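You operate a simulated robot arm through the tools that you are given. There is no shell and no other tool. Be economical: measure what you need, move in short steps, check, and stop when the job is done.

The job below is to be done with a simulated two-armed robot. You get a single attempt, and the scene is never put back.

JOB
Tip the pegs back in the bin, then pack, tag and stack the crate that the tag names.
Fine: the empty box goes in it; it ends on the other crate; spill nothing. Set down upright: peg box.

Only the result counts: the job must be done as asked and must still hold three seconds after the hand-in. Knocking over, shifting, dropping, spilling or breaking anything else fails it.

ROBOT AND FRAMES
Two 7-joint arms with fingered hands on one trunk, on a base that drives. Base frame: it is fixed to the floor where the robot stands at the start and does not move with it; the origin is under the middle of the robot, x ahead of it, y to its left, z up; the surface under the hand at the start is at about z = 720. Readings come in mm, degrees, newtons and seconds.
The left shoulder is at the start at [72, 157, 1109], the right one opposite. With the tool pointing down near the work surface each hand reaches from about 380 to 860 mm from the robot's upright axis, wherever it stands, measured 20 degrees to its own side. Places, roughly: crate [400, 400, 700]. Payload 4 kg a hand.
Tool frame (each hand has its own): the origin (TCP) lies between the finger pads and is the grasp point; the fingertips stand 30 mm ahead of it; z points along the fingers, y is the line along which they close. Largest opening 104 mm; the body of the gripper starts 35 mm behind the TCP. The gripper is a hand of 3 fingers: y runs from the thumb to the fingers, the wrist lies at [-15, -104, -178] in the tool frame, and closing takes about 1.5 s.
Orientation is that of the tool frame in the base frame, as a unit quaternion [x, y, z, w]. With the fingers straight down and the wrist toward the robot, the tool's x, y and z point along [0, 1, 0], [1, 0, 0] and [0, 0, -1] of the base frame.

CONTROLS
- The arms move only by the tool arm_command. It takes "left_motion", "right_motion" or both (then of equal length, played together; a hand with none holds still); each is a list that holds one entry, the list of rows, each a list of 7 numbers: the shift along the base's x, y, z in units of 300 mm (1.0 is 300 mm), then the turn, a rotation vector about the base's x, y, z in units of 45 degrees (1.0 is 45 degrees), then the gripper command, from -1 (fully open) to 1 (shut), values between in proportion. In form: [[[x, y, z, rx, ry, rz, claw], ...]]. A call has 1 to 10 rows; each row is the pose to reach, as a shift and turn from the pose commanded when the call began. A call with a number of a shift or a turn outside -1 to 1 is refused whole. Each row takes 0.2 s and may step no farther than 50 mm and 8.6 degrees from the row before; otherwise, or with a gripper value out of range, the whole call is refused. A pose out of reach is approached as far as the arm can. The call stops where the force on the tool passes 90 N (or 10 N more than at its start, if that is more) or the arm is blocked; 0.2 s more then pass. The fingers move at their own pace (about 153 mm/s each) and stop on an object; they squeeze with about 26 N. The grip force told is the motor's: it shows also when the fingers shut on nothing. Time passes only in rows, and 0.2 s behind the last, so rows that repeat a pose let the fingers close. The reply holds the time, the measured pose of the TCP, the force on the tool along the base axes, the opening and the grip force, in the units named above and with some noise, with the torque about the TCP (base axes, N m) and any sound that the robot's microphone picked up.
- Cameras (640 x 400 px; columns grow to the right, rows downward): "scene" is now at [131.7, 52, 1342]; the picture's right is [0.50, -0.86, 0.00], its down [-0.52, -0.30, -0.80] and it looks along [0.69, 0.40, -0.60] (base axes); focal length 214 px, centre (320, 200). "left" rides on the left gripper at [-64, -94, -117] in its tool frame; the picture's right is [-0.72, -0.33, 0.61], its down [0.64, -0.65, 0.40] and it looks along [0.27, 0.68, 0.68] (tool axes); focal length 238 px, centre (320, 200). "right" rides on the right gripper at [64, -94, -117] in its tool frame; the picture's right is [-0.72, 0.33, -0.61], its down [-0.64, -0.65, 0.41] and it looks along [-0.27, 0.68, 0.68] (tool axes); focal length 238 px, centre (320, 200). There is no depth. A picture from a camera that has moved, and an enlarged one, comes with that camera's place and axes in the base frame and with its lens. The place of the scene camera against the robot may be out by one fixed shift of up to 18 mm in any direction.
- get_image(camera): a new picture of that camera. No time passes.
- move_column(by): slides the trunk up (or, below 0, down) by that many mm; the arms and the scene camera ride with it, the base frame stays. It gives what a move gives, with no picture.
- steer(legs): drives the robot by 1 to 6 legs, each [ahead, left, turn to the left] in mm, mm and degrees, along the robot's own axes; the way and the turn of a leg run together, so that a leg with both is an arc; at most 1500 mm and 180 degrees a leg. The arms and the cameras ride along, it lands a little off, and it stops where it bumps. It gives what a move gives.
- preshape(shape, hand): the hand has 3 fingers and takes this shape, open, in about a second: jaw (thumb against the fingers, like two jaws); tri (thumb and two fingers); tip (a fingertip pinch); poke (one finger out to press); point (the index stretched); flat (the hand flat); cup (the hand cupped); fist (a fist). The gripper value then closes the fingers along that shape, each until it touches; the sizes above hold for jaw. It gives what a move gives, with no picture.
- aim_head(pan, tilt): turns the head with the scene camera to pan (to the left, within 86 degrees either way) and tilt (down, from -29 to 69), counted from straight ahead of the robot. It gives what a move gives.
- enlarge(camera, box): a new picture of the part [left, top, right, bottom] of that camera's present view, enlarged. No time passes.
- close_job(): hands the job in; it is judged then, once.

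Work in short steps. Places have to be worked out from the pictures, the camera data and where the tool is seen: move nearer, look again, correct. Check each grasp and each placing, and mend what went wrong. You have 120 turns and 88 pictures in all, those below and enlarged ones among them. Open the grippers and draw the arms clear of the work before you hand the job in, unless the task says otherwise; then end with one line.

The tools are called as name(argument=value, ...) on one line, values as JSON. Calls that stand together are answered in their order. arm_command: Moves the arms, as the interface text tells. Its arguments: {"type":"object","properties":{"left_motion":{"type":"array"},"right_motion":{"type":"array"}},"required":[]} The other tools are called the same way: move_column (by) slides the trunk up or down; preshape (shape, hand) gives the hand a shape; steer (legs) drives the base; aim_head (pan, tilt) turns the head that bears the scene camera; get_image (camera) takes a picture; enlarge (camera, box) takes an enlarged picture of a part of a camera's view; close_job () hands the job in.

At the start:

```text
time_s: 0.0
left_tool_pos: [431.7, 446.1, 1286.8]
left_tool_rot: [0.707, 0.708, 0.0, 0.0]
left_force: [0.7, -0.3, 0.1]
left_ft_torque: [0.02, 0.01, -0.01]
left_opening: 103.8
left_grasp_force: 0.2
left_shape: jaw
right_tool_pos: [588.0, 68.1, 1243.9]
right_tool_rot: [0.707, 0.707, -0.001, 0.0]
right_force: [-0.1, -0.5, 0.6]
right_ft_torque: [0.0, -0.03, 0.0]
right_opening: 103.2
right_grasp_force: 0.1
right_shape: jaw
trunk travel left (down, up): [-525.0, 415.0]
robot x, y, heading: [0.3, 0.1, 0.0]
head pan, tilt: [30.2, 36.7]
```

scene: 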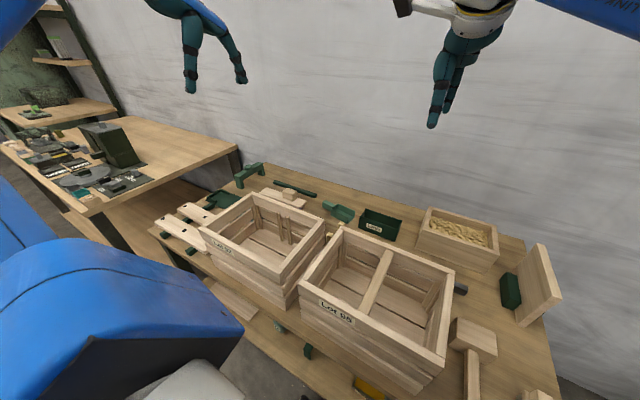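
right: 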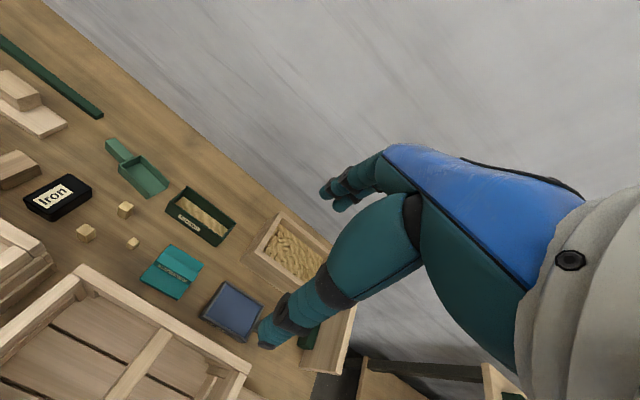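
left: 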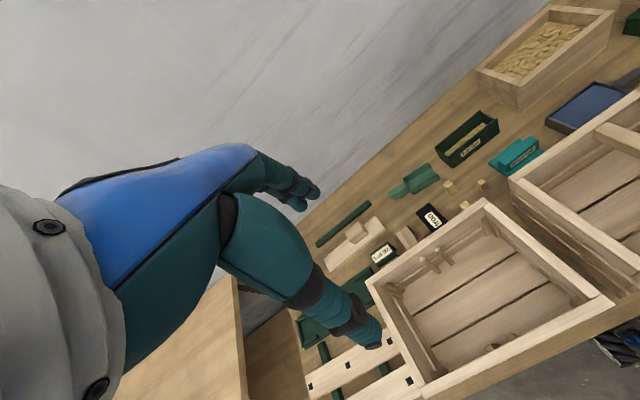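

I start by looking closely at the bench to identify the tag, crates, peg box and bin.

enlarge(camera="scene", box=[150, 150, 350, 275])

enlarge(camera="scene", box=[300, 180, 560, 342])

enlarge(camera="left", box=[300, 150, 560, 312])

enlarge(camera="right", box=[0, 120, 340, 332])

```text
3.20 times, centred on (250, 212) of scene
camera zoom: at [131.7, 52.0, 1342.0], right [0.5, -0.86, 0.0], down [-0.52, -0.3, -0.8], along [0.69, 0.4, -0.6], focal length 686 px, centre (544, 160)
```

zoom: 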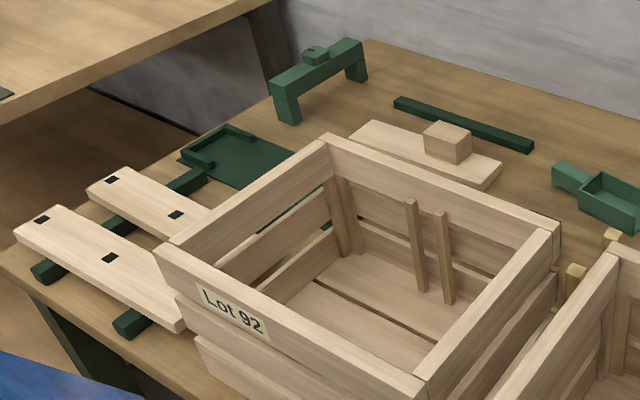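

```text
2.46 times, centred on (430, 261) of scene
camera zoom: at [131.7, 52.0, 1342.0], right [0.5, -0.86, 0.0], down [-0.52, -0.3, -0.8], along [0.69, 0.4, -0.6], focal length 528 px, centre (49, 50)
```

zoom: 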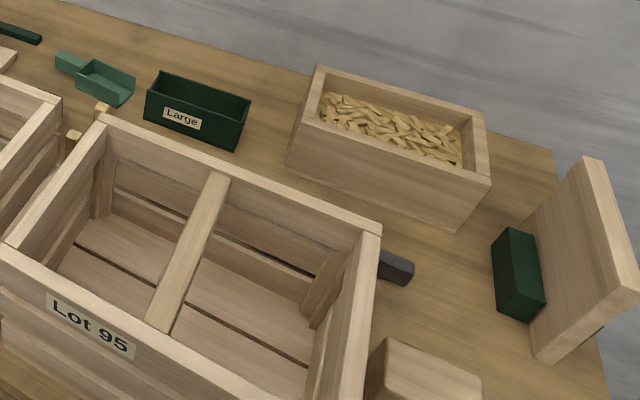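

```text
2.46 times, centred on (430, 231) of left
camera zoom: at [336.2, 382.5, 1403.3], right [-0.33, -0.72, -0.61], down [-0.65, 0.64, -0.4], along [0.68, 0.27, -0.68], focal length 587 px, centre (49, 124)
```

zoom: 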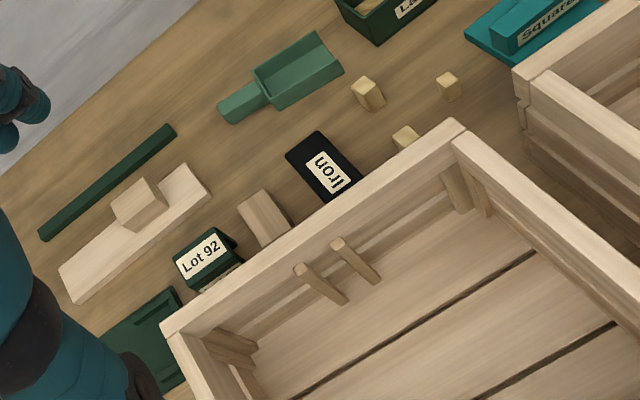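

```text
1.88 times, centred on (170, 226) of right
camera zoom: at [494.2, 131.3, 1360.9], right [0.33, -0.72, 0.61], down [-0.65, -0.64, -0.4], along [0.68, -0.27, -0.68], focal length 449 px, centre (602, 151)
```

zoom: 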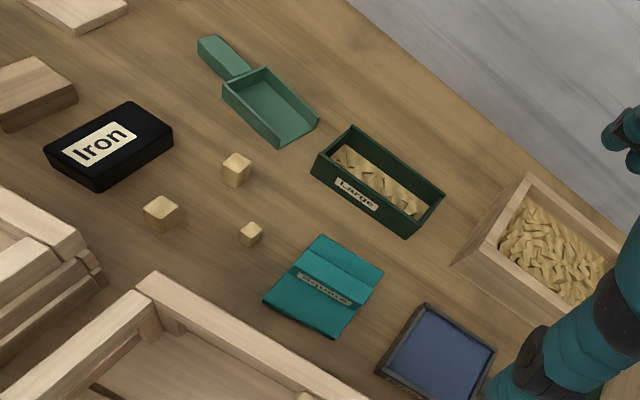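

Tag says "Lot 92", the left crate. I zoom on the tag and on the crate interior for details.

enlarge(camera="left", box=[355, 200, 455, 262])

enlarge(camera="left", box=[360, 190, 640, 400])

enlarge(camera="scene", box=[190, 170, 470, 400])

```text
6.40 times, centred on (405, 231) of left
camera zoom: at [336.2, 382.5, 1403.3], right [-0.33, -0.72, -0.61], down [-0.65, 0.64, -0.4], along [0.68, 0.27, -0.68], focal length 1525 px, centre (-224, 2)
```

zoom: 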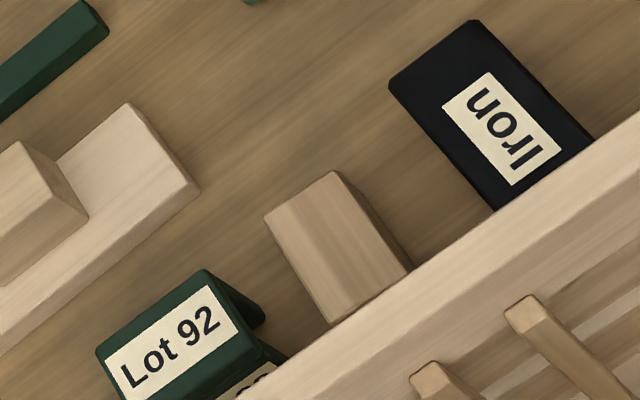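

```text
1.90 times, centred on (500, 295) of left
camera zoom: at [336.2, 382.5, 1403.3], right [-0.33, -0.72, -0.61], down [-0.65, 0.64, -0.4], along [0.68, 0.27, -0.68], focal length 454 px, centre (-23, 19)
```

zoom: 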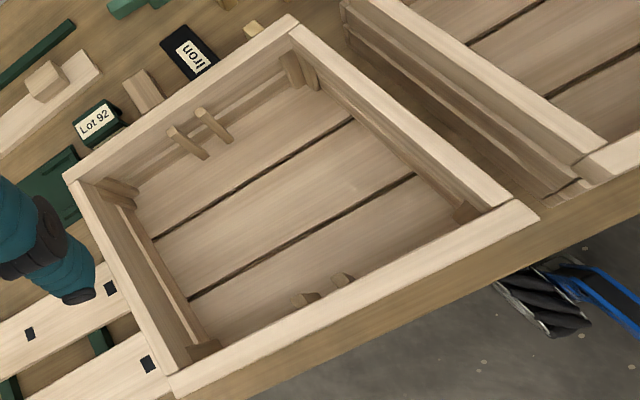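

```text
1.74 times, centred on (330, 285) of scene
camera zoom: at [131.7, 52.0, 1342.0], right [0.5, -0.86, 0.0], down [-0.52, -0.3, -0.8], along [0.69, 0.4, -0.6], focal length 373 px, centre (303, 52)
```

zoom: 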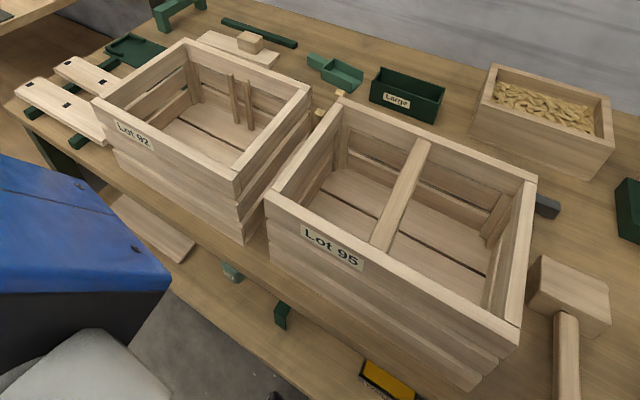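

The tag is a saddle type that straddles a rim. Next I zoom on the peg box and bin from the right wrist and scene cameras to measure them.

enlarge(camera="right", box=[150, 170, 250, 260])

enlarge(camera="right", box=[230, 190, 370, 380])

enlarge(camera="scene", box=[340, 190, 500, 290])

```text
4.44 times, centred on (200, 215) of right
camera zoom: at [494.2, 131.3, 1360.9], right [0.33, -0.72, 0.61], down [-0.65, -0.64, -0.4], along [0.68, -0.27, -0.68], focal length 1059 px, centre (853, 133)
```

zoom: 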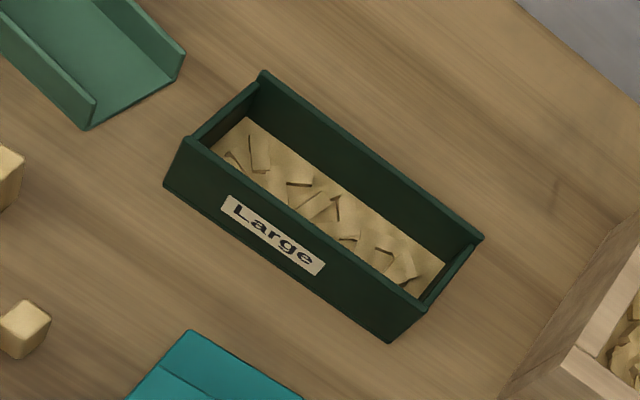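

```text
2.11 times, centred on (300, 285) of right
camera zoom: at [494.2, 131.3, 1360.9], right [0.33, -0.72, 0.61], down [-0.65, -0.64, -0.4], along [0.68, -0.27, -0.68], focal length 502 px, centre (362, 21)
```

zoom: 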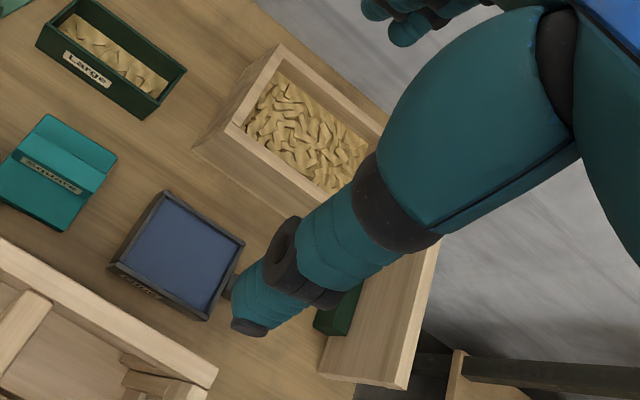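

```text
4.00 times, centred on (420, 240) of scene
camera zoom: at [131.7, 52.0, 1342.0], right [0.5, -0.86, 0.0], down [-0.52, -0.3, -0.8], along [0.69, 0.4, -0.6], focal length 858 px, centre (-80, 40)
```

zoom: 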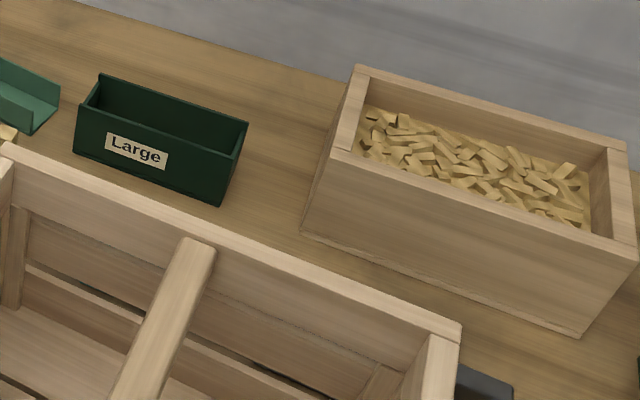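

Estimates: box x 748–803, y 80–228, rim z≈785; bin x 757–887, y −205…5, rim z≈831. I move the right hand above the box's right end with a 30° lean, fingers partly closed, and look.

arm_command(right_motion=[[[0.0623, 0.0157, -0.08, 0.0667, 0, 0, -0.6], [0.1247, 0.0313, -0.16, 0.1333, 0, 0, -0.6], [0.187, 0.047, -0.24, 0.2, 0, 0, -0.6], [0.2493, 0.0627, -0.32, 0.2667, 0, 0, -0.6], [0.3117, 0.0783, -0.4, 0.3333, 0, 0, -0.6], [0.374, 0.094, -0.48, 0.4, 0, 0, -0.6], [0.4363, 0.1097, -0.56, 0.4667, 0, 0, -0.6], [0.4987, 0.1253, -0.64, 0.5333, 0, 0, -0.6], [0.561, 0.141, -0.72, 0.6, 0, 0, -0.6], [0.6233, 0.1567, -0.8, 0.6667, 0, 0, -0.6]]])

aim_head(pan=10, tilt=37)

get_image(camera="scene")

get_image(camera="right")

```text
time_s: 2.2
left_tool_pos: [430.6, 446.8, 1286.4]
left_tool_rot: [0.707, 0.707, 0.001, 0.0]
left_force: [0.1, -1.0, -0.9]
left_ft_torque: [0.03, 0.02, 0.03]
left_opening: 103.4
left_grasp_force: 0.0
left_shape: jaw
right_tool_pos: [773.3, 112.3, 1002.0]
right_tool_rot: [0.683, 0.683, 0.183, -0.183]
right_force: [0.0, -0.4, 0.0]
right_ft_torque: [0.0, -0.01, 0.02]
right_opening: 83.6
right_grasp_force: 0.2
right_shape: jaw
trunk travel left (down, up): [-525.0, 415.0]
robot x, y, heading: [-1.3, -0.8, 0.0]
head pan, tilt: [30.2, 36.7]
```

```text
time_s: 3.0
left_tool_pos: [430.0, 446.4, 1287.4]
left_tool_rot: [0.707, 0.707, 0.0, 0.0]
left_force: [0.4, 0.6, 0.3]
left_ft_torque: [0.01, -0.01, 0.0]
left_opening: 103.8
left_grasp_force: 0.0
left_shape: jaw
right_tool_pos: [772.1, 110.8, 1004.2]
right_tool_rot: [0.683, 0.683, 0.183, -0.183]
right_force: [-0.2, -0.3, -0.1]
right_ft_torque: [-0.04, 0.0, 0.04]
right_opening: 83.3
right_grasp_force: 0.0
right_shape: jaw
trunk travel left (down, up): [-525.0, 415.0]
robot x, y, heading: [-3.2, -0.3, -0.1]
head pan, tilt: [10.0, 37.0]
```

```text
74 pictures are left
camera scene: at [142.2, 23.3, 1341.6], right [0.17, -0.98, 0.0], down [-0.59, -0.11, -0.8], along [0.79, 0.14, -0.6], focal length 214 px, centre (320, 200)
```

scene: 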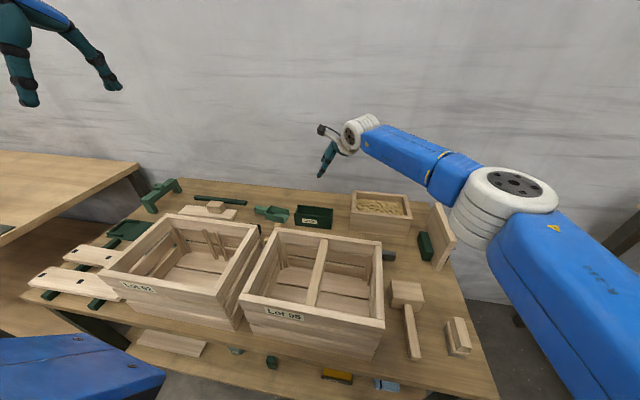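

```text
73 pictures are left
camera right: at [677.2, 108.6, 1137.3], right [0.33, -0.93, 0.17], down [-0.65, -0.35, -0.67], along [0.68, 0.11, -0.72], focal length 238 px, centre (320, 200)
```

right: 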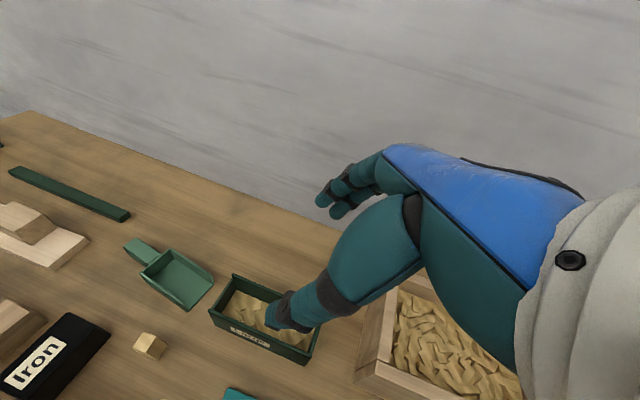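

Pose is about right (measured 772,111,1004). I descend to z≈825 and check alignment before straddling the box.

arm_command(right_motion=[[[0.002, 0.002, -0.12, 0, 0, 0, -0.6], [0.005, 0.005, -0.24, 0, 0, 0, -0.6], [0.008, 0.008, -0.36, 0, 0, 0, -0.6], [0.01, 0.01, -0.48, 0, 0, 0, -0.6], [0.012, 0.013, -0.597, 0, 0, 0, -0.6]]])

get_image(camera="right")

enlarge(camera="scene", box=[260, 120, 420, 260])

```text
time_s: 4.2
left_tool_pos: [430.0, 448.0, 1288.1]
left_tool_rot: [0.707, 0.707, -0.001, 0.0]
left_force: [-0.1, -0.4, 0.5]
left_ft_torque: [0.0, 0.0, 0.01]
left_opening: 103.7
left_grasp_force: 0.0
left_shape: jaw
right_tool_pos: [776.6, 116.0, 821.7]
right_tool_rot: [0.683, 0.683, 0.183, -0.183]
right_force: [0.1, 0.2, -0.4]
right_ft_torque: [-0.02, 0.04, 0.03]
right_opening: 83.5
right_grasp_force: 0.0
right_shape: jaw
right hand out of reach, approached as far as the arm can: row 5
trunk travel left (down, up): [-525.0, 415.0]
robot x, y, heading: [2.6, 1.3, -0.0]
head pan, tilt: [10.0, 37.0]
```

```text
72 pictures are left
camera right: at [682.0, 112.3, 955.5], right [0.33, -0.93, 0.17], down [-0.65, -0.35, -0.67], along [0.68, 0.11, -0.72], focal length 238 px, centre (320, 200)
```

right: 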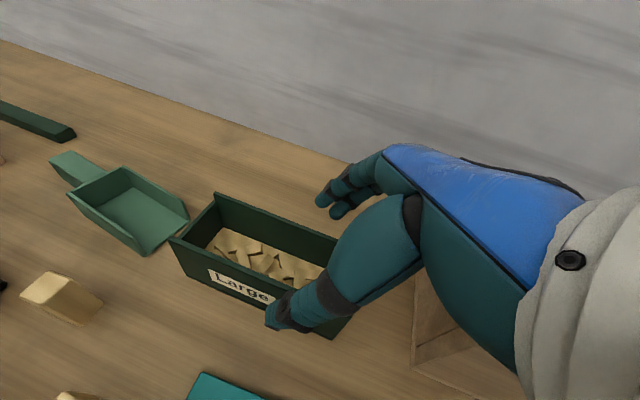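

```text
2.86 times, centred on (340, 190) of scene
camera zoom: at [142.8, 24.8, 1341.6], right [0.17, -0.98, 0.0], down [-0.59, -0.11, -0.8], along [0.78, 0.14, -0.6], focal length 613 px, centre (263, 229)
```

zoom: 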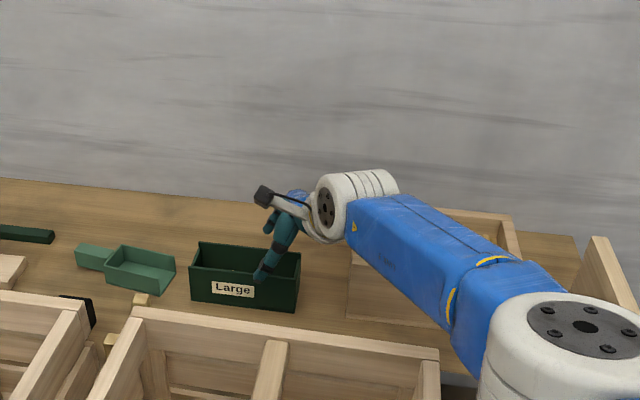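

The arm is at its reach limit here, so I lower the trunk 54 mm to bring the pads to z≈768 around the box, then check.

move_column(by=-53)

get_image(camera="right")

```text
time_s: 5.2
left_tool_pos: [429.6, 446.3, 1235.4]
left_tool_rot: [0.707, 0.707, 0.0, 0.0]
left_force: [-0.1, 0.0, 0.6]
left_ft_torque: [0.04, -0.02, -0.01]
left_opening: 103.8
left_grasp_force: 0.1
left_shape: jaw
right_tool_pos: [775.4, 113.7, 770.7]
right_tool_rot: [0.683, 0.683, 0.183, -0.182]
right_force: [0.6, -0.3, -0.4]
right_ft_torque: [0.0, 0.0, -0.02]
right_opening: 83.1
right_grasp_force: 0.0
right_shape: jaw
trunk travel left (down, up): [-472.0, 468.0]
robot x, y, heading: [3.0, -2.8, -0.0]
head pan, tilt: [10.0, 37.0]
```

```text
70 pictures are left
camera right: at [681.4, 111.3, 903.3], right [0.33, -0.93, 0.17], down [-0.65, -0.35, -0.67], along [0.68, 0.11, -0.72], focal length 238 px, centre (320, 200)
```

right: 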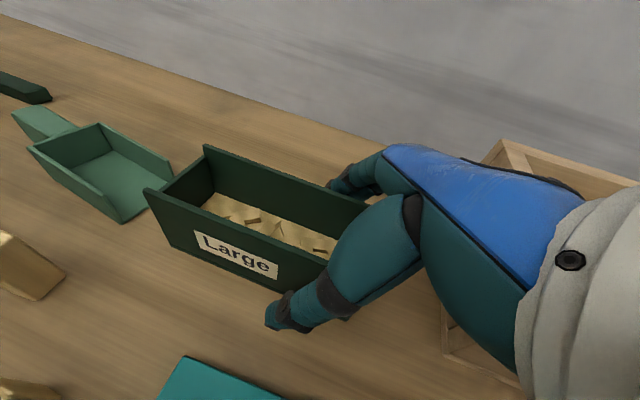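

The fingers straddle the box walls. I close the hand.

arm_command(right_motion=[[[0, 0, 0, 0, 0, 0, -0.3], [0, 0, 0, 0, 0, 0, 0.0], [0, 0, 0, 0, 0, 0, 0.5], [0, 0, 0, 0, 0, 0, 1], [0, 0, 0, 0, 0, 0, 1], [0, 0, 0, 0, 0, 0, 1], [0, 0, 0, 0, 0, 0, 1]]])

```text
time_s: 6.8
left_tool_pos: [429.9, 445.7, 1234.2]
left_tool_rot: [0.707, 0.708, 0.0, 0.0]
left_force: [-0.2, 0.3, -0.1]
left_ft_torque: [-0.03, 0.0, 0.01]
left_opening: 103.7
left_grasp_force: 0.1
left_shape: jaw
right_tool_pos: [775.2, 114.5, 769.4]
right_tool_rot: [0.683, 0.683, 0.182, -0.183]
right_force: [0.0, -0.6, 0.3]
right_ft_torque: [-0.01, -0.02, -0.06]
right_opening: 53.9
right_grasp_force: 26.1
right_shape: jaw
trunk travel left (down, up): [-472.0, 468.0]
robot x, y, heading: [0.0, -0.4, 0.2]
head pan, tilt: [10.0, 37.0]
```

Gripped at 54 mm with 26 N. I lift 40 mm with the arm and check for slip or tilt.

arm_command(right_motion=[[[0, 0, 0.033, 0, 0, 0, 1], [0, 0, 0.067, 0, 0, 0, 1], [0, 0, 0.1, 0, 0, 0, 1], [0, 0, 0.133, 0, 0, 0, 1]]])

get_image(camera="right")

enlarge(camera="scene", box=[260, 120, 420, 260])

```text
time_s: 7.8
left_tool_pos: [430.7, 445.9, 1234.7]
left_tool_rot: [0.708, 0.707, -0.001, 0.0]
left_force: [-0.1, 0.5, -0.4]
left_ft_torque: [-0.01, 0.01, 0.0]
left_opening: 103.7
left_grasp_force: 0.0
left_shape: jaw
right_tool_pos: [774.8, 112.3, 809.5]
right_tool_rot: [0.683, 0.683, 0.183, -0.183]
right_force: [0.6, 0.9, -1.0]
right_ft_torque: [-0.04, 0.03, 0.04]
right_opening: 53.9
right_grasp_force: 25.9
right_shape: jaw
trunk travel left (down, up): [-472.0, 468.0]
robot x, y, heading: [-2.5, 3.1, 0.2]
head pan, tilt: [10.0, 37.0]
```

```text
69 pictures are left
camera right: at [680.9, 110.0, 943.1], right [0.33, -0.93, 0.17], down [-0.65, -0.35, -0.67], along [0.68, 0.11, -0.72], focal length 238 px, centre (320, 200)
```

right: 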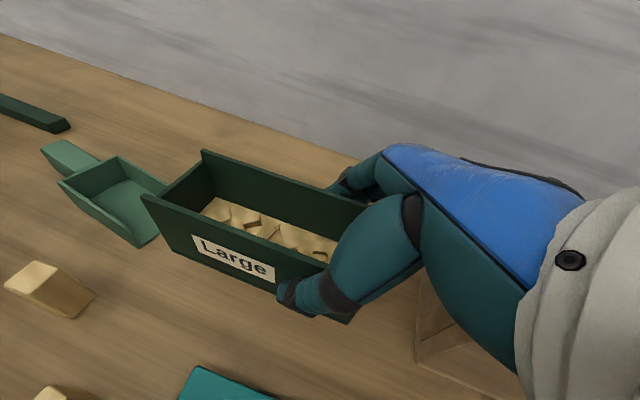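

```text
2.86 times, centred on (340, 190) of scene
camera zoom: at [142.5, 23.1, 1288.5], right [0.17, -0.98, 0.0], down [-0.59, -0.11, -0.8], along [0.78, 0.14, -0.6], focal length 613 px, centre (263, 229)
```

zoom: 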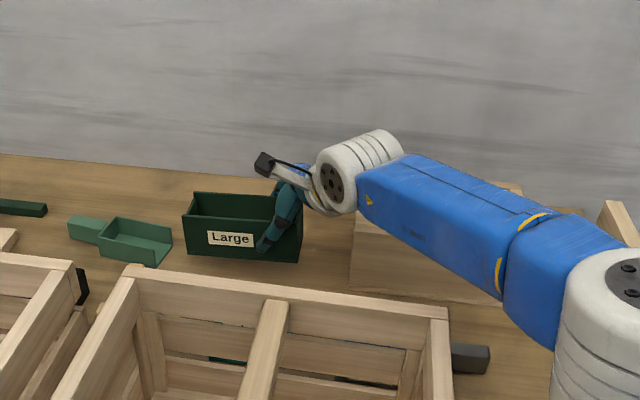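

Held level with no slip. I raise the trunk 110 mm and shift the base 60 mm left so the pour lies in easy reach.

move_column(by=110)

steer(legs=[[0, 60, 0]])

```text
time_s: 9.2
left_tool_pos: [430.2, 445.6, 1344.4]
left_tool_rot: [0.707, 0.707, 0.0, 0.001]
left_force: [0.2, 0.4, 0.7]
left_ft_torque: [0.0, -0.02, -0.01]
left_opening: 103.7
left_grasp_force: 0.0
left_shape: jaw
right_tool_pos: [775.1, 113.3, 919.4]
right_tool_rot: [0.683, 0.684, 0.183, -0.183]
right_force: [0.2, -0.2, -1.0]
right_ft_torque: [-0.05, 0.02, 0.0]
right_opening: 53.8
right_grasp_force: 26.2
right_shape: jaw
trunk travel left (down, up): [-582.0, 358.0]
robot x, y, heading: [2.1, 2.0, -0.2]
head pan, tilt: [10.0, 37.0]
```

```text
time_s: 10.2
left_tool_pos: [428.5, 471.1, 1355.2]
left_tool_rot: [0.707, 0.707, 0.01, -0.009]
left_force: [-1.0, 0.3, 0.8]
left_ft_torque: [0.0, -0.01, 0.01]
left_opening: 103.8
left_grasp_force: 0.1
left_shape: jaw
right_tool_pos: [778.1, 146.4, 921.0]
right_tool_rot: [0.682, 0.679, 0.192, -0.191]
right_force: [0.3, -1.9, -2.1]
right_ft_torque: [0.05, 0.04, 0.04]
right_opening: 53.9
right_grasp_force: 26.0
right_shape: jaw
trunk travel left (down, up): [-582.0, 358.0]
robot x, y, heading: [2.0, 58.0, 0.1]
head pan, tilt: [10.0, 37.0]
```

The arm lags a little after the drive; I hold a few rows to settle while lifting 35 mm.

arm_command(right_motion=[[[0, 0, 0.03, 0, 0, 0, 1], [0, 0, 0.06, 0, 0, 0, 1], [0, 0, 0.1, 0, 0, 0, 1], [0, 0, 0.12, 0, 0, 0, 1], [0, 0, 0.12, 0, 0, 0, 1]]])

```text
time_s: 11.4
left_tool_pos: [428.0, 507.6, 1343.7]
left_tool_rot: [0.707, 0.707, 0.002, 0.0]
left_force: [0.4, 1.0, 0.1]
left_ft_torque: [-0.01, 0.02, -0.03]
left_opening: 103.6
left_grasp_force: 0.0
left_shape: jaw
right_tool_pos: [779.5, 172.7, 955.0]
right_tool_rot: [0.684, 0.682, 0.182, -0.181]
right_force: [-0.6, 1.2, -1.1]
right_ft_torque: [-0.06, 0.02, 0.03]
right_opening: 53.7
right_grasp_force: 26.0
right_shape: jaw
trunk travel left (down, up): [-582.0, 358.0]
robot x, y, heading: [2.1, 56.8, -0.1]
head pan, tilt: [10.0, 37.0]
```

Settled at (779.5,172.7,955). I carry the box right, level, toward the bin.

arm_command(right_motion=[[[0.008, -0.08, 0.01, 0, 0, 0, 1], [0.016, -0.18, 0.02, 0, 0, 0, 1], [0.024, -0.28, 0.03, 0, 0, 0, 1], [0.032, -0.38, 0.04, 0, 0, 0, 1], [0.04, -0.48, 0.05, 0, 0, 0, 1], [0.048, -0.58, 0.05, 0, 0, 0, 1], [0.056, -0.68, 0.05, 0, 0, 0, 1], [0.064, -0.78, 0.05, 0, 0, 0, 1], [0.072, -0.88, 0.05, 0, 0, 0, 1], [0.08, -0.96, 0.05, 0, 0, 0, 1]]])

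arm_command(right_motion=[[[0, -0.05, 0, 0, 0, 0, 1], [0, -0.1, 0, 0, 0, 0, 1], [0, -0.15, 0, 0, 0, 0, 1], [0, -0.15, 0, 0, 0, 0, 1]]])

get_image(camera="scene")

get_image(camera="right")

```text
time_s: 13.6
left_tool_pos: [427.6, 488.3, 1349.4]
left_tool_rot: [0.707, 0.707, 0.006, -0.004]
left_force: [-0.6, -0.1, -0.2]
left_ft_torque: [0.07, 0.0, 0.02]
left_opening: 103.5
left_grasp_force: 0.0
left_shape: jaw
right_tool_pos: [799.0, -131.2, 972.1]
right_tool_rot: [0.684, 0.68, 0.187, -0.185]
right_force: [-0.6, 0.2, -1.7]
right_ft_torque: [-0.06, 0.01, -0.01]
right_opening: 54.1
right_grasp_force: 25.4
right_shape: jaw
trunk travel left (down, up): [-582.0, 358.0]
robot x, y, heading: [2.3, 56.8, 0.1]
head pan, tilt: [10.0, 37.0]
```

```text
time_s: 14.6
left_tool_pos: [427.7, 491.7, 1348.5]
left_tool_rot: [0.707, 0.707, 0.005, -0.004]
left_force: [-0.1, 0.8, 0.1]
left_ft_torque: [0.0, -0.01, -0.01]
left_opening: 103.7
left_grasp_force: 0.0
left_shape: jaw
right_tool_pos: [801.0, -174.0, 971.9]
right_tool_rot: [0.684, 0.681, 0.186, -0.184]
right_force: [-0.3, 0.1, -0.6]
right_ft_torque: [-0.05, 0.03, -0.02]
right_opening: 53.7
right_grasp_force: 26.2
right_shape: jaw
trunk travel left (down, up): [-582.0, 358.0]
robot x, y, heading: [-2.1, 59.5, 0.2]
head pan, tilt: [10.0, 37.0]
```

```text
67 pictures are left
camera scene: at [143.1, 77.8, 1398.5], right [0.17, -0.98, 0.0], down [-0.59, -0.1, -0.8], along [0.78, 0.14, -0.6], focal length 214 px, centre (320, 200)
```

scene: 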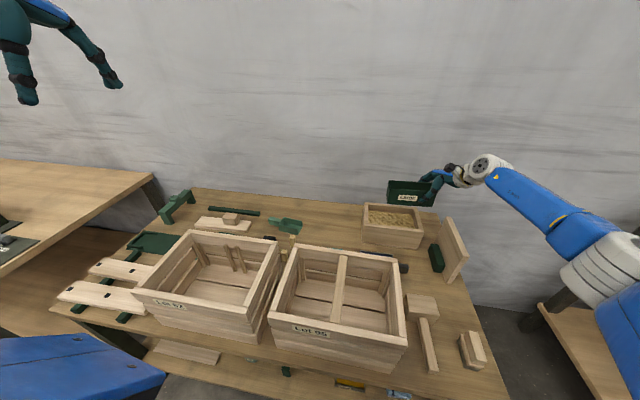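

```text
66 pictures are left
camera right: at [705.9, -177.3, 1105.2], right [0.32, -0.93, 0.17], down [-0.65, -0.35, -0.67], along [0.68, 0.11, -0.72], focal length 238 px, centre (320, 200)
```

right: 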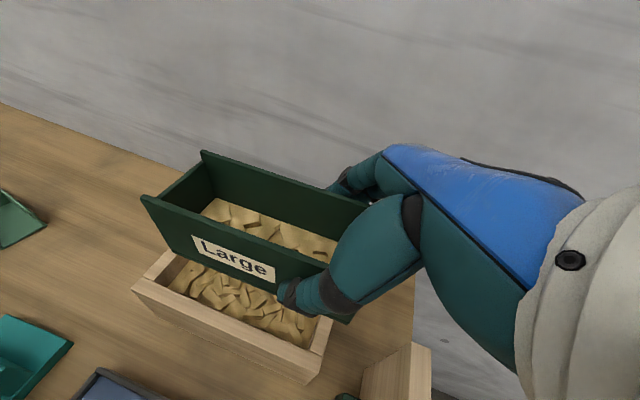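

Box is right over the bin. First tilt stage to 30° (pegs should not yet slide), while shifting right and slightly down so the pouring end stays over the bin middle.

arm_command(right_motion=[[[0.003, -0.017, -0.01, -0.111, 0, 0, 1], [0.007, -0.034, -0.019, -0.222, 0, 0, 1], [0.01, -0.051, -0.028, -0.333, 0, 0, 1], [0.013, -0.069, -0.038, -0.444, 0, 0, 1], [0.017, -0.086, -0.047, -0.556, 0, 0, 1], [0.02, -0.103, -0.057, -0.667, 0, 0, 1], [0.02, -0.103, -0.057, -0.667, 0, 0, 1]]])

get_image(camera="right")

```text
time_s: 16.2
left_tool_pos: [428.1, 493.9, 1348.1]
left_tool_rot: [0.707, 0.707, 0.005, -0.003]
left_force: [-0.2, 0.6, 0.4]
left_ft_torque: [0.0, 0.01, 0.0]
left_opening: 103.7
left_grasp_force: 0.1
left_shape: jaw
right_tool_pos: [806.5, -203.9, 954.6]
right_tool_rot: [0.708, 0.706, 0.003, -0.001]
right_force: [0.8, 0.5, -1.6]
right_ft_torque: [-0.04, 0.0, 0.03]
right_opening: 53.9
right_grasp_force: 26.0
right_shape: jaw
trunk travel left (down, up): [-582.0, 358.0]
robot x, y, heading: [0.1, 54.5, -0.2]
head pan, tilt: [10.0, 37.0]
```

```text
65 pictures are left
camera right: at [711.6, -139.7, 1070.9], right [0.32, -0.72, 0.61], down [-0.65, -0.64, -0.41], along [0.68, -0.27, -0.68], focal length 238 px, centre (320, 200)
```

right: 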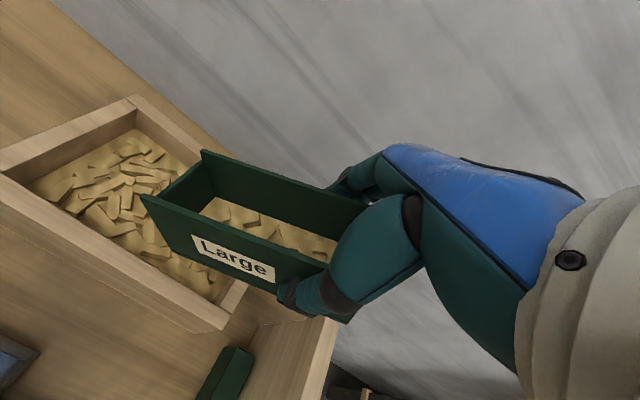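

Pegs still in the box, well above the bin. Second stage: tilt to about 75°.

arm_command(right_motion=[[[0, 0.01, 0, -0.125, 0, 0, 1], [0, 0.025, 0, -0.25, 0, 0, 1], [0, 0.045, 0, -0.375, 0, 0, 1], [0, 0.07, 0, -0.5, 0, 0, 1], [0, 0.095, 0, -0.625, 0, 0, 1], [0, 0.12, 0, -0.75, 0, 0, 1], [0, 0.15, 0, -0.875, 0, 0, 1], [0, 0.183, 0, -1, 0, 0, 1]]])

get_image(camera="right")

enlarge(camera="scene", box=[330, 140, 490, 260])

```text
time_s: 18.0
left_tool_pos: [428.5, 495.0, 1347.4]
left_tool_rot: [0.707, 0.707, 0.004, -0.003]
left_force: [-0.7, -0.5, -1.0]
left_ft_torque: [0.01, -0.01, 0.03]
left_opening: 103.8
left_grasp_force: 0.1
left_shape: jaw
right_tool_pos: [806.8, -147.7, 955.3]
right_tool_rot: [0.653, 0.654, -0.269, 0.272]
right_force: [1.4, -0.4, -1.4]
right_ft_torque: [0.03, 0.0, -0.01]
right_opening: 53.8
right_grasp_force: 25.9
right_shape: jaw
trunk travel left (down, up): [-582.0, 358.0]
robot x, y, heading: [2.3, 58.0, 0.2]
head pan, tilt: [10.0, 37.0]
```

```text
64 pictures are left
camera right: at [712.3, -19.5, 992.9], right [0.32, -0.08, 0.94], down [-0.65, -0.74, 0.16], along [0.69, -0.67, -0.29], focal length 238 px, centre (320, 200)
```

right: 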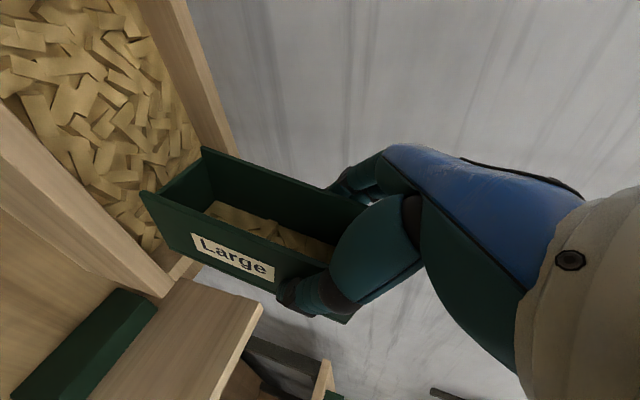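

```text
3.33 times, centred on (410, 200) of scene
camera zoom: at [143.5, 80.7, 1398.5], right [0.17, -0.98, 0.0], down [-0.6, -0.11, -0.8], along [0.78, 0.14, -0.6], focal length 715 px, centre (20, 200)
```

zoom: 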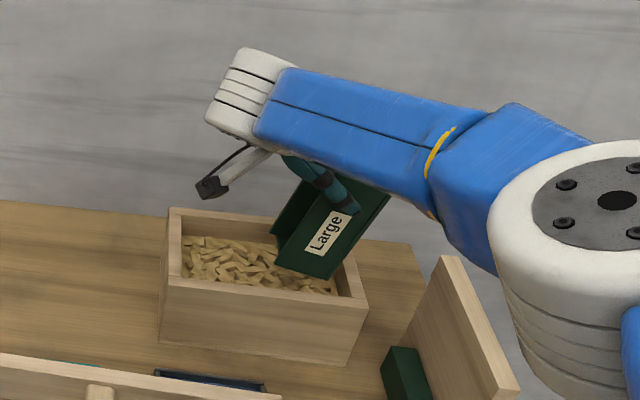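

Some pegs are still in the box. I tip on to about 110°, shifting left to keep the mouth over the bin.

arm_command(right_motion=[[[0, 0.04, 0, -0.13, 0, 0, 1], [0, 0.08, 0, -0.26, 0, 0, 1], [0, 0.12, 0, -0.39, 0, 0, 1], [0, 0.15, 0, -0.52, 0, 0, 1], [0, 0.18, 0, -0.65, 0, 0, 1], [0, 0.21, 0, -0.78, 0, 0, 1], [0, 0.21, 0, -0.78, 0, 0, 1], [0, 0.21, 0, -0.78, 0, 0, 1]]])

get_image(camera="right")

enlarge(camera="scene", box=[330, 140, 490, 260])

```text
time_s: 19.8
left_tool_pos: [427.8, 492.8, 1348.9]
left_tool_rot: [0.707, 0.707, 0.004, -0.003]
left_force: [-0.2, 0.3, -0.1]
left_ft_torque: [0.02, -0.01, 0.0]
left_opening: 103.4
left_grasp_force: 0.1
left_shape: jaw
right_tool_pos: [777.1, -100.6, 985.5]
right_tool_rot: [0.542, 0.543, -0.452, 0.455]
right_force: [0.0, 0.4, -1.6]
right_ft_torque: [0.06, -0.01, -0.01]
right_opening: 54.0
right_grasp_force: 26.3
right_shape: jaw
right hand out of reach, approached as far as the arm can: row 2, 3, 4, 5, 6, 7, 8
trunk travel left (down, up): [-582.0, 358.0]
robot x, y, heading: [-0.7, 54.9, 0.4]
head pan, tilt: [10.0, 37.0]
```

```text
62 pictures are left
camera right: at [681.8, 24.0, 943.7], right [0.32, 0.48, 0.82], down [-0.65, -0.51, 0.56], along [0.69, -0.71, 0.15], focal length 238 px, centre (320, 200)
```

right: 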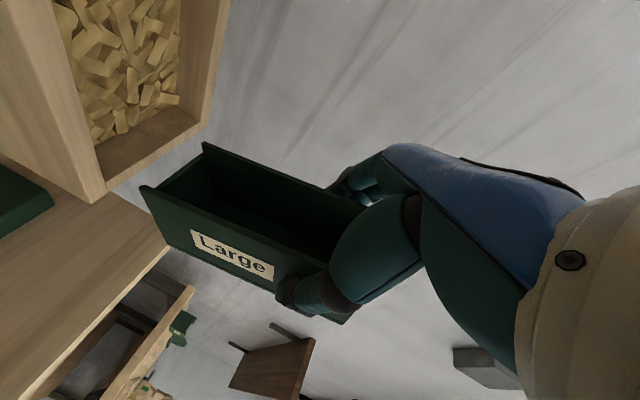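

```text
3.33 times, centred on (410, 200) of scene
camera zoom: at [142.7, 79.7, 1398.5], right [0.17, -0.98, 0.0], down [-0.59, -0.11, -0.8], along [0.79, 0.14, -0.6], focal length 715 px, centre (20, 200)
```

zoom: 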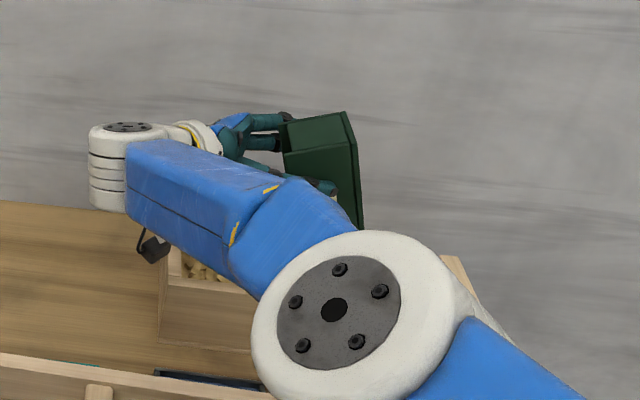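

The box is empty. I reverse the tilt along the same path, then look for spilled pegs.

arm_command(right_motion=[[[0, -0.03, 0.03, 0.13, 0, 0, 1], [0, -0.07, 0.05, 0.26, 0, 0, 1], [0, -0.1, 0.05, 0.39, 0, 0, 1], [0, -0.13, 0.05, 0.52, 0, 0, 1], [0, -0.17, 0.05, 0.65, 0, 0, 1], [0, -0.21, 0.05, 0.78, 0, 0, 1]]])

arm_command(right_motion=[[[0, 0, 0, 0.15, 0, 0, 1], [0, 0, 0, 0.3, 0, 0, 1], [0, 0, 0, 0.45, 0, 0, 1], [0, 0, 0, 0.6, 0, 0, 1], [0, 0, 0, 0.75, 0, 0, 1], [0, 0, 0, 0.9, 0, 0, 1], [0, 0, 0, 1.0, 0, 0, 1]]])

arm_command(right_motion=[[[0, 0.05, 0.03, 0.15, 0, 0, 1], [0, 0.1, 0.04, 0.3, 0, 0, 1], [0, 0.15, 0.04, 0.45, 0, 0, 1], [0, 0.2, 0.04, 0.6, 0, 0, 1], [0, 0.25, 0.04, 0.667, 0, 0, 1], [0, 0.3, 0.04, 0.667, 0, 0, 1]]])

get_image(camera="right")

enlarge(camera="scene", box=[320, 170, 480, 270])

```text
time_s: 21.2
left_tool_pos: [428.0, 491.8, 1349.0]
left_tool_rot: [0.707, 0.707, 0.006, -0.004]
left_force: [0.6, -0.3, 0.3]
left_ft_torque: [-0.01, 0.0, -0.01]
left_opening: 103.7
left_grasp_force: 0.1
left_shape: jaw
right_tool_pos: [773.5, -165.5, 1002.1]
right_tool_rot: [0.655, 0.654, -0.266, 0.27]
right_force: [0.7, -0.4, -1.7]
right_ft_torque: [0.03, 0.0, -0.02]
right_opening: 53.8
right_grasp_force: 26.3
right_shape: jaw
trunk travel left (down, up): [-582.0, 358.0]
robot x, y, heading: [-0.0, 59.2, 0.0]
head pan, tilt: [10.0, 37.0]
```

```text
time_s: 22.8
left_tool_pos: [428.2, 491.3, 1349.2]
left_tool_rot: [0.707, 0.707, 0.004, -0.004]
left_force: [-0.1, -0.2, 0.1]
left_ft_torque: [-0.02, 0.0, 0.01]
left_opening: 103.5
left_grasp_force: 0.0
left_shape: jaw
right_tool_pos: [773.8, -165.5, 1002.6]
right_tool_rot: [0.708, 0.706, 0.003, -0.001]
right_force: [0.3, -0.4, -0.9]
right_ft_torque: [-0.06, -0.03, -0.01]
right_opening: 53.8
right_grasp_force: 25.8
right_shape: jaw
trunk travel left (down, up): [-582.0, 358.0]
robot x, y, heading: [0.6, 56.8, -0.1]
head pan, tilt: [10.0, 37.0]
```

```text
time_s: 24.2
left_tool_pos: [426.9, 494.4, 1349.6]
left_tool_rot: [0.707, 0.707, 0.005, -0.004]
left_force: [0.3, 0.3, 0.9]
left_ft_torque: [0.0, -0.02, -0.01]
left_opening: 104.0
left_grasp_force: 0.0
left_shape: jaw
right_tool_pos: [773.1, -75.1, 1014.2]
right_tool_rot: [0.684, 0.681, 0.185, -0.184]
right_force: [0.6, -0.2, -1.9]
right_ft_torque: [-0.05, 0.0, -0.02]
right_opening: 53.5
right_grasp_force: 26.0
right_shape: jaw
trunk travel left (down, up): [-582.0, 358.0]
robot x, y, heading: [0.7, 57.7, -0.1]
head pan, tilt: [10.0, 37.0]
```

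```text
60 pictures are left
camera right: at [679.2, -78.2, 1147.9], right [0.32, -0.93, 0.17], down [-0.65, -0.35, -0.67], along [0.68, 0.11, -0.72], focal length 238 px, centre (320, 200)
```

right: 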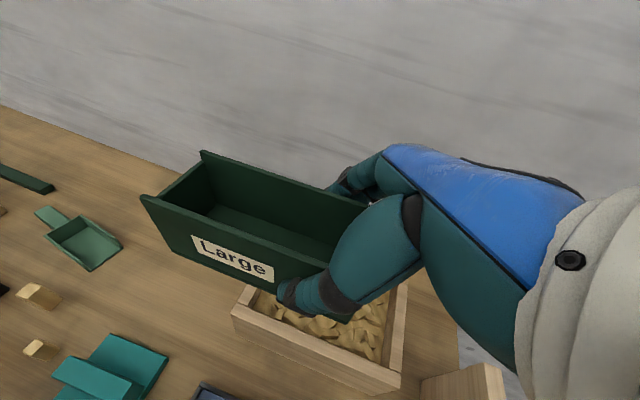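

```text
4.00 times, centred on (400, 220) of scene
camera zoom: at [143.1, 79.0, 1398.5], right [0.17, -0.98, 0.0], down [-0.59, -0.11, -0.8], along [0.78, 0.14, -0.6], focal length 858 px, centre (0, 120)
```

zoom: 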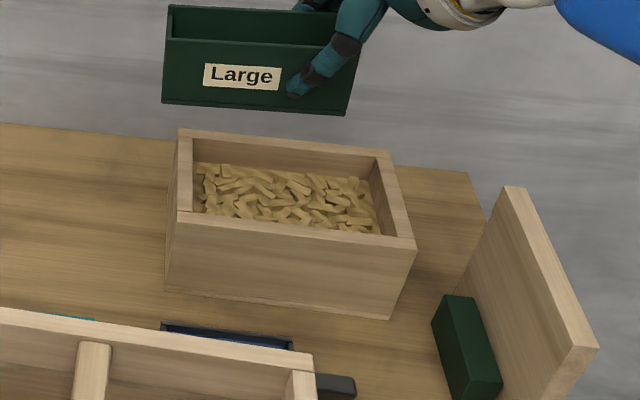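

Box empty, pegs in the bin, no spill visible. I return the box over its original spot, then lower with trunk and arm.

arm_command(right_motion=[[[0, 0.08, 0, 0, 0, 0, 1], [0, 0.16, 0, 0, 0, 0, 1], [0, 0.24, 0, 0, 0, 0, 1], [0, 0.32, 0, 0, 0, 0, 1], [0, 0.4, 0, 0, 0, 0, 1], [0, 0.48, 0, 0, 0, 0, 1], [0, 0.56, 0, 0, 0, 0, 1], [0, 0.633, 0, 0, 0, 0, 1], [0, 0.633, 0, 0, 0, 0, 1]]])

move_column(by=-130)

get_image(camera="right")

```text
time_s: 26.2
left_tool_pos: [427.1, 492.9, 1349.7]
left_tool_rot: [0.707, 0.707, 0.005, -0.004]
left_force: [-0.5, -0.3, -0.4]
left_ft_torque: [0.02, 0.0, 0.01]
left_opening: 103.6
left_grasp_force: 0.1
left_shape: jaw
right_tool_pos: [774.3, 116.8, 1015.3]
right_tool_rot: [0.684, 0.681, 0.185, -0.185]
right_force: [0.0, 0.7, -2.2]
right_ft_torque: [-0.07, -0.02, 0.0]
right_opening: 53.8
right_grasp_force: 25.6
right_shape: jaw
trunk travel left (down, up): [-582.0, 358.0]
robot x, y, heading: [3.4, 55.3, 0.1]
head pan, tilt: [10.0, 37.0]
```

```text
time_s: 27.8
left_tool_pos: [427.7, 493.0, 1219.7]
left_tool_rot: [0.707, 0.707, 0.005, -0.005]
left_force: [0.1, -0.7, 0.2]
left_ft_torque: [0.01, 0.0, 0.01]
left_opening: 103.5
left_grasp_force: 0.0
left_shape: jaw
right_tool_pos: [772.5, 115.4, 884.5]
right_tool_rot: [0.685, 0.68, 0.185, -0.184]
right_force: [-0.1, -0.1, -2.0]
right_ft_torque: [-0.05, 0.01, 0.0]
right_opening: 53.4
right_grasp_force: 26.6
right_shape: jaw
trunk travel left (down, up): [-452.0, 488.0]
robot x, y, heading: [-2.2, 56.7, -0.1]
head pan, tilt: [10.0, 37.0]
```

```text
58 pictures are left
camera right: at [678.3, 112.4, 1018.4], right [0.32, -0.93, 0.17], down [-0.65, -0.35, -0.67], along [0.69, 0.11, -0.72], focal length 238 px, centre (320, 200)
```

right: 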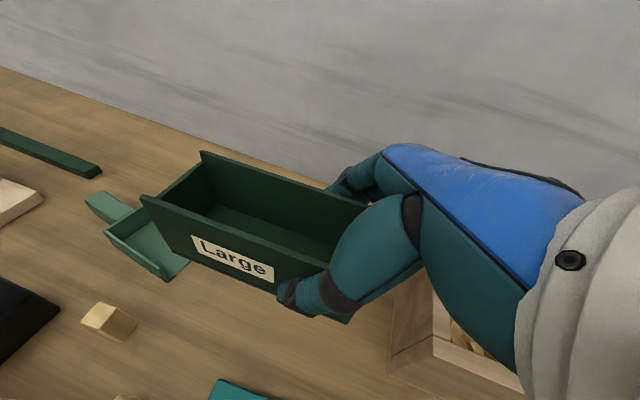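

Clear below. I descend 113 mm to the table, slow at the end.

arm_command(right_motion=[[[0, 0, -0.1, 0, 0, 0, 1], [0, 0, -0.2, 0, 0, 0, 1], [0, 0, -0.28, 0, 0, 0, 1], [0, 0, -0.33, 0, 0, 0, 1], [0, 0, -0.35, 0, 0, 0, 1], [0, 0, -0.365, 0, 0, 0, 1], [0, 0, -0.378, 0, 0, 0, 1], [0, 0, -0.378, 0, 0, 0, 1]]])

```text
time_s: 29.6
left_tool_pos: [427.2, 492.8, 1218.6]
left_tool_rot: [0.707, 0.707, 0.004, -0.004]
left_force: [0.0, -0.6, -0.2]
left_ft_torque: [-0.02, -0.03, -0.01]
left_opening: 103.7
left_grasp_force: 0.0
left_shape: jaw
right_tool_pos: [773.8, 115.6, 772.1]
right_tool_rot: [0.684, 0.681, 0.185, -0.184]
right_force: [-0.1, -0.1, -0.9]
right_ft_torque: [-0.02, 0.03, 0.0]
right_opening: 53.7
right_grasp_force: 25.8
right_shape: jaw
trunk travel left (down, up): [-452.0, 488.0]
robot x, y, heading: [-0.5, 55.5, 0.4]
head pan, tilt: [10.0, 37.0]
```

Almost down (about 2–3 mm left by the pick-up height). I lower a few mm more to touch, then open gently.

arm_command(right_motion=[[[0, 0, -0.006, 0, 0, 0, 1], [0, 0, -0.01, 0, 0, 0, 1], [0, 0, -0.01, 0, 0, 0, 1]]])

arm_command(right_motion=[[[0, 0, 0, 0, 0, 0, -0.2], [0, 0, 0, 0, 0, 0, -0.6], [0, 0, 0, 0, 0, 0, -0.6], [0, 0, 0.1, 0, 0, 0, -0.6], [0, 0, 0.2, 0, 0, 0, -0.6], [0, 0, 0.3, 0, 0, 0, -0.6], [0, 0, 0.4, 0, 0, 0, -0.6], [0, 0, 0.5, 0, 0, 0, -0.6]]])

get_image(camera="right")

```text
time_s: 30.4
left_tool_pos: [426.9, 493.1, 1219.5]
left_tool_rot: [0.707, 0.707, 0.005, -0.004]
left_force: [-0.3, -0.6, -0.1]
left_ft_torque: [0.0, 0.03, 0.0]
left_opening: 103.9
left_grasp_force: 0.1
left_shape: jaw
right_tool_pos: [773.9, 116.2, 769.5]
right_tool_rot: [0.684, 0.681, 0.187, -0.185]
right_force: [1.1, 0.0, 2.1]
right_ft_torque: [0.04, -0.01, -0.02]
right_opening: 53.5
right_grasp_force: 25.6
right_shape: jaw
trunk travel left (down, up): [-452.0, 488.0]
robot x, y, heading: [-2.2, 55.0, -0.0]
head pan, tilt: [10.0, 37.0]
```

```text
time_s: 32.1
left_tool_pos: [426.2, 494.0, 1219.0]
left_tool_rot: [0.707, 0.707, 0.004, -0.003]
left_force: [0.4, -0.3, -0.6]
left_ft_torque: [0.01, 0.0, 0.02]
left_opening: 103.7
left_grasp_force: 0.1
left_shape: jaw
right_tool_pos: [770.5, 114.3, 921.2]
right_tool_rot: [0.684, 0.681, 0.186, -0.183]
right_force: [0.2, 0.2, -0.9]
right_ft_torque: [0.0, -0.03, -0.03]
right_opening: 83.1
right_grasp_force: 0.0
right_shape: jaw
trunk travel left (down, up): [-452.0, 488.0]
robot x, y, heading: [-1.2, 57.5, -0.0]
head pan, tilt: [10.0, 37.0]
```

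```text
57 pictures are left
camera right: at [676.0, 111.2, 1054.1], right [0.32, -0.93, 0.17], down [-0.65, -0.35, -0.67], along [0.69, 0.11, -0.72], focal length 238 px, centre (320, 200)
```

right: 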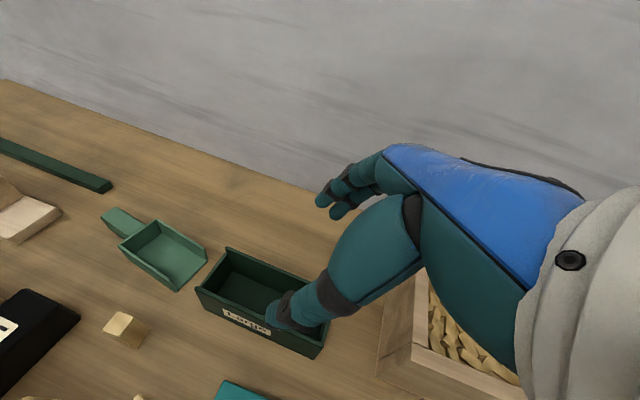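

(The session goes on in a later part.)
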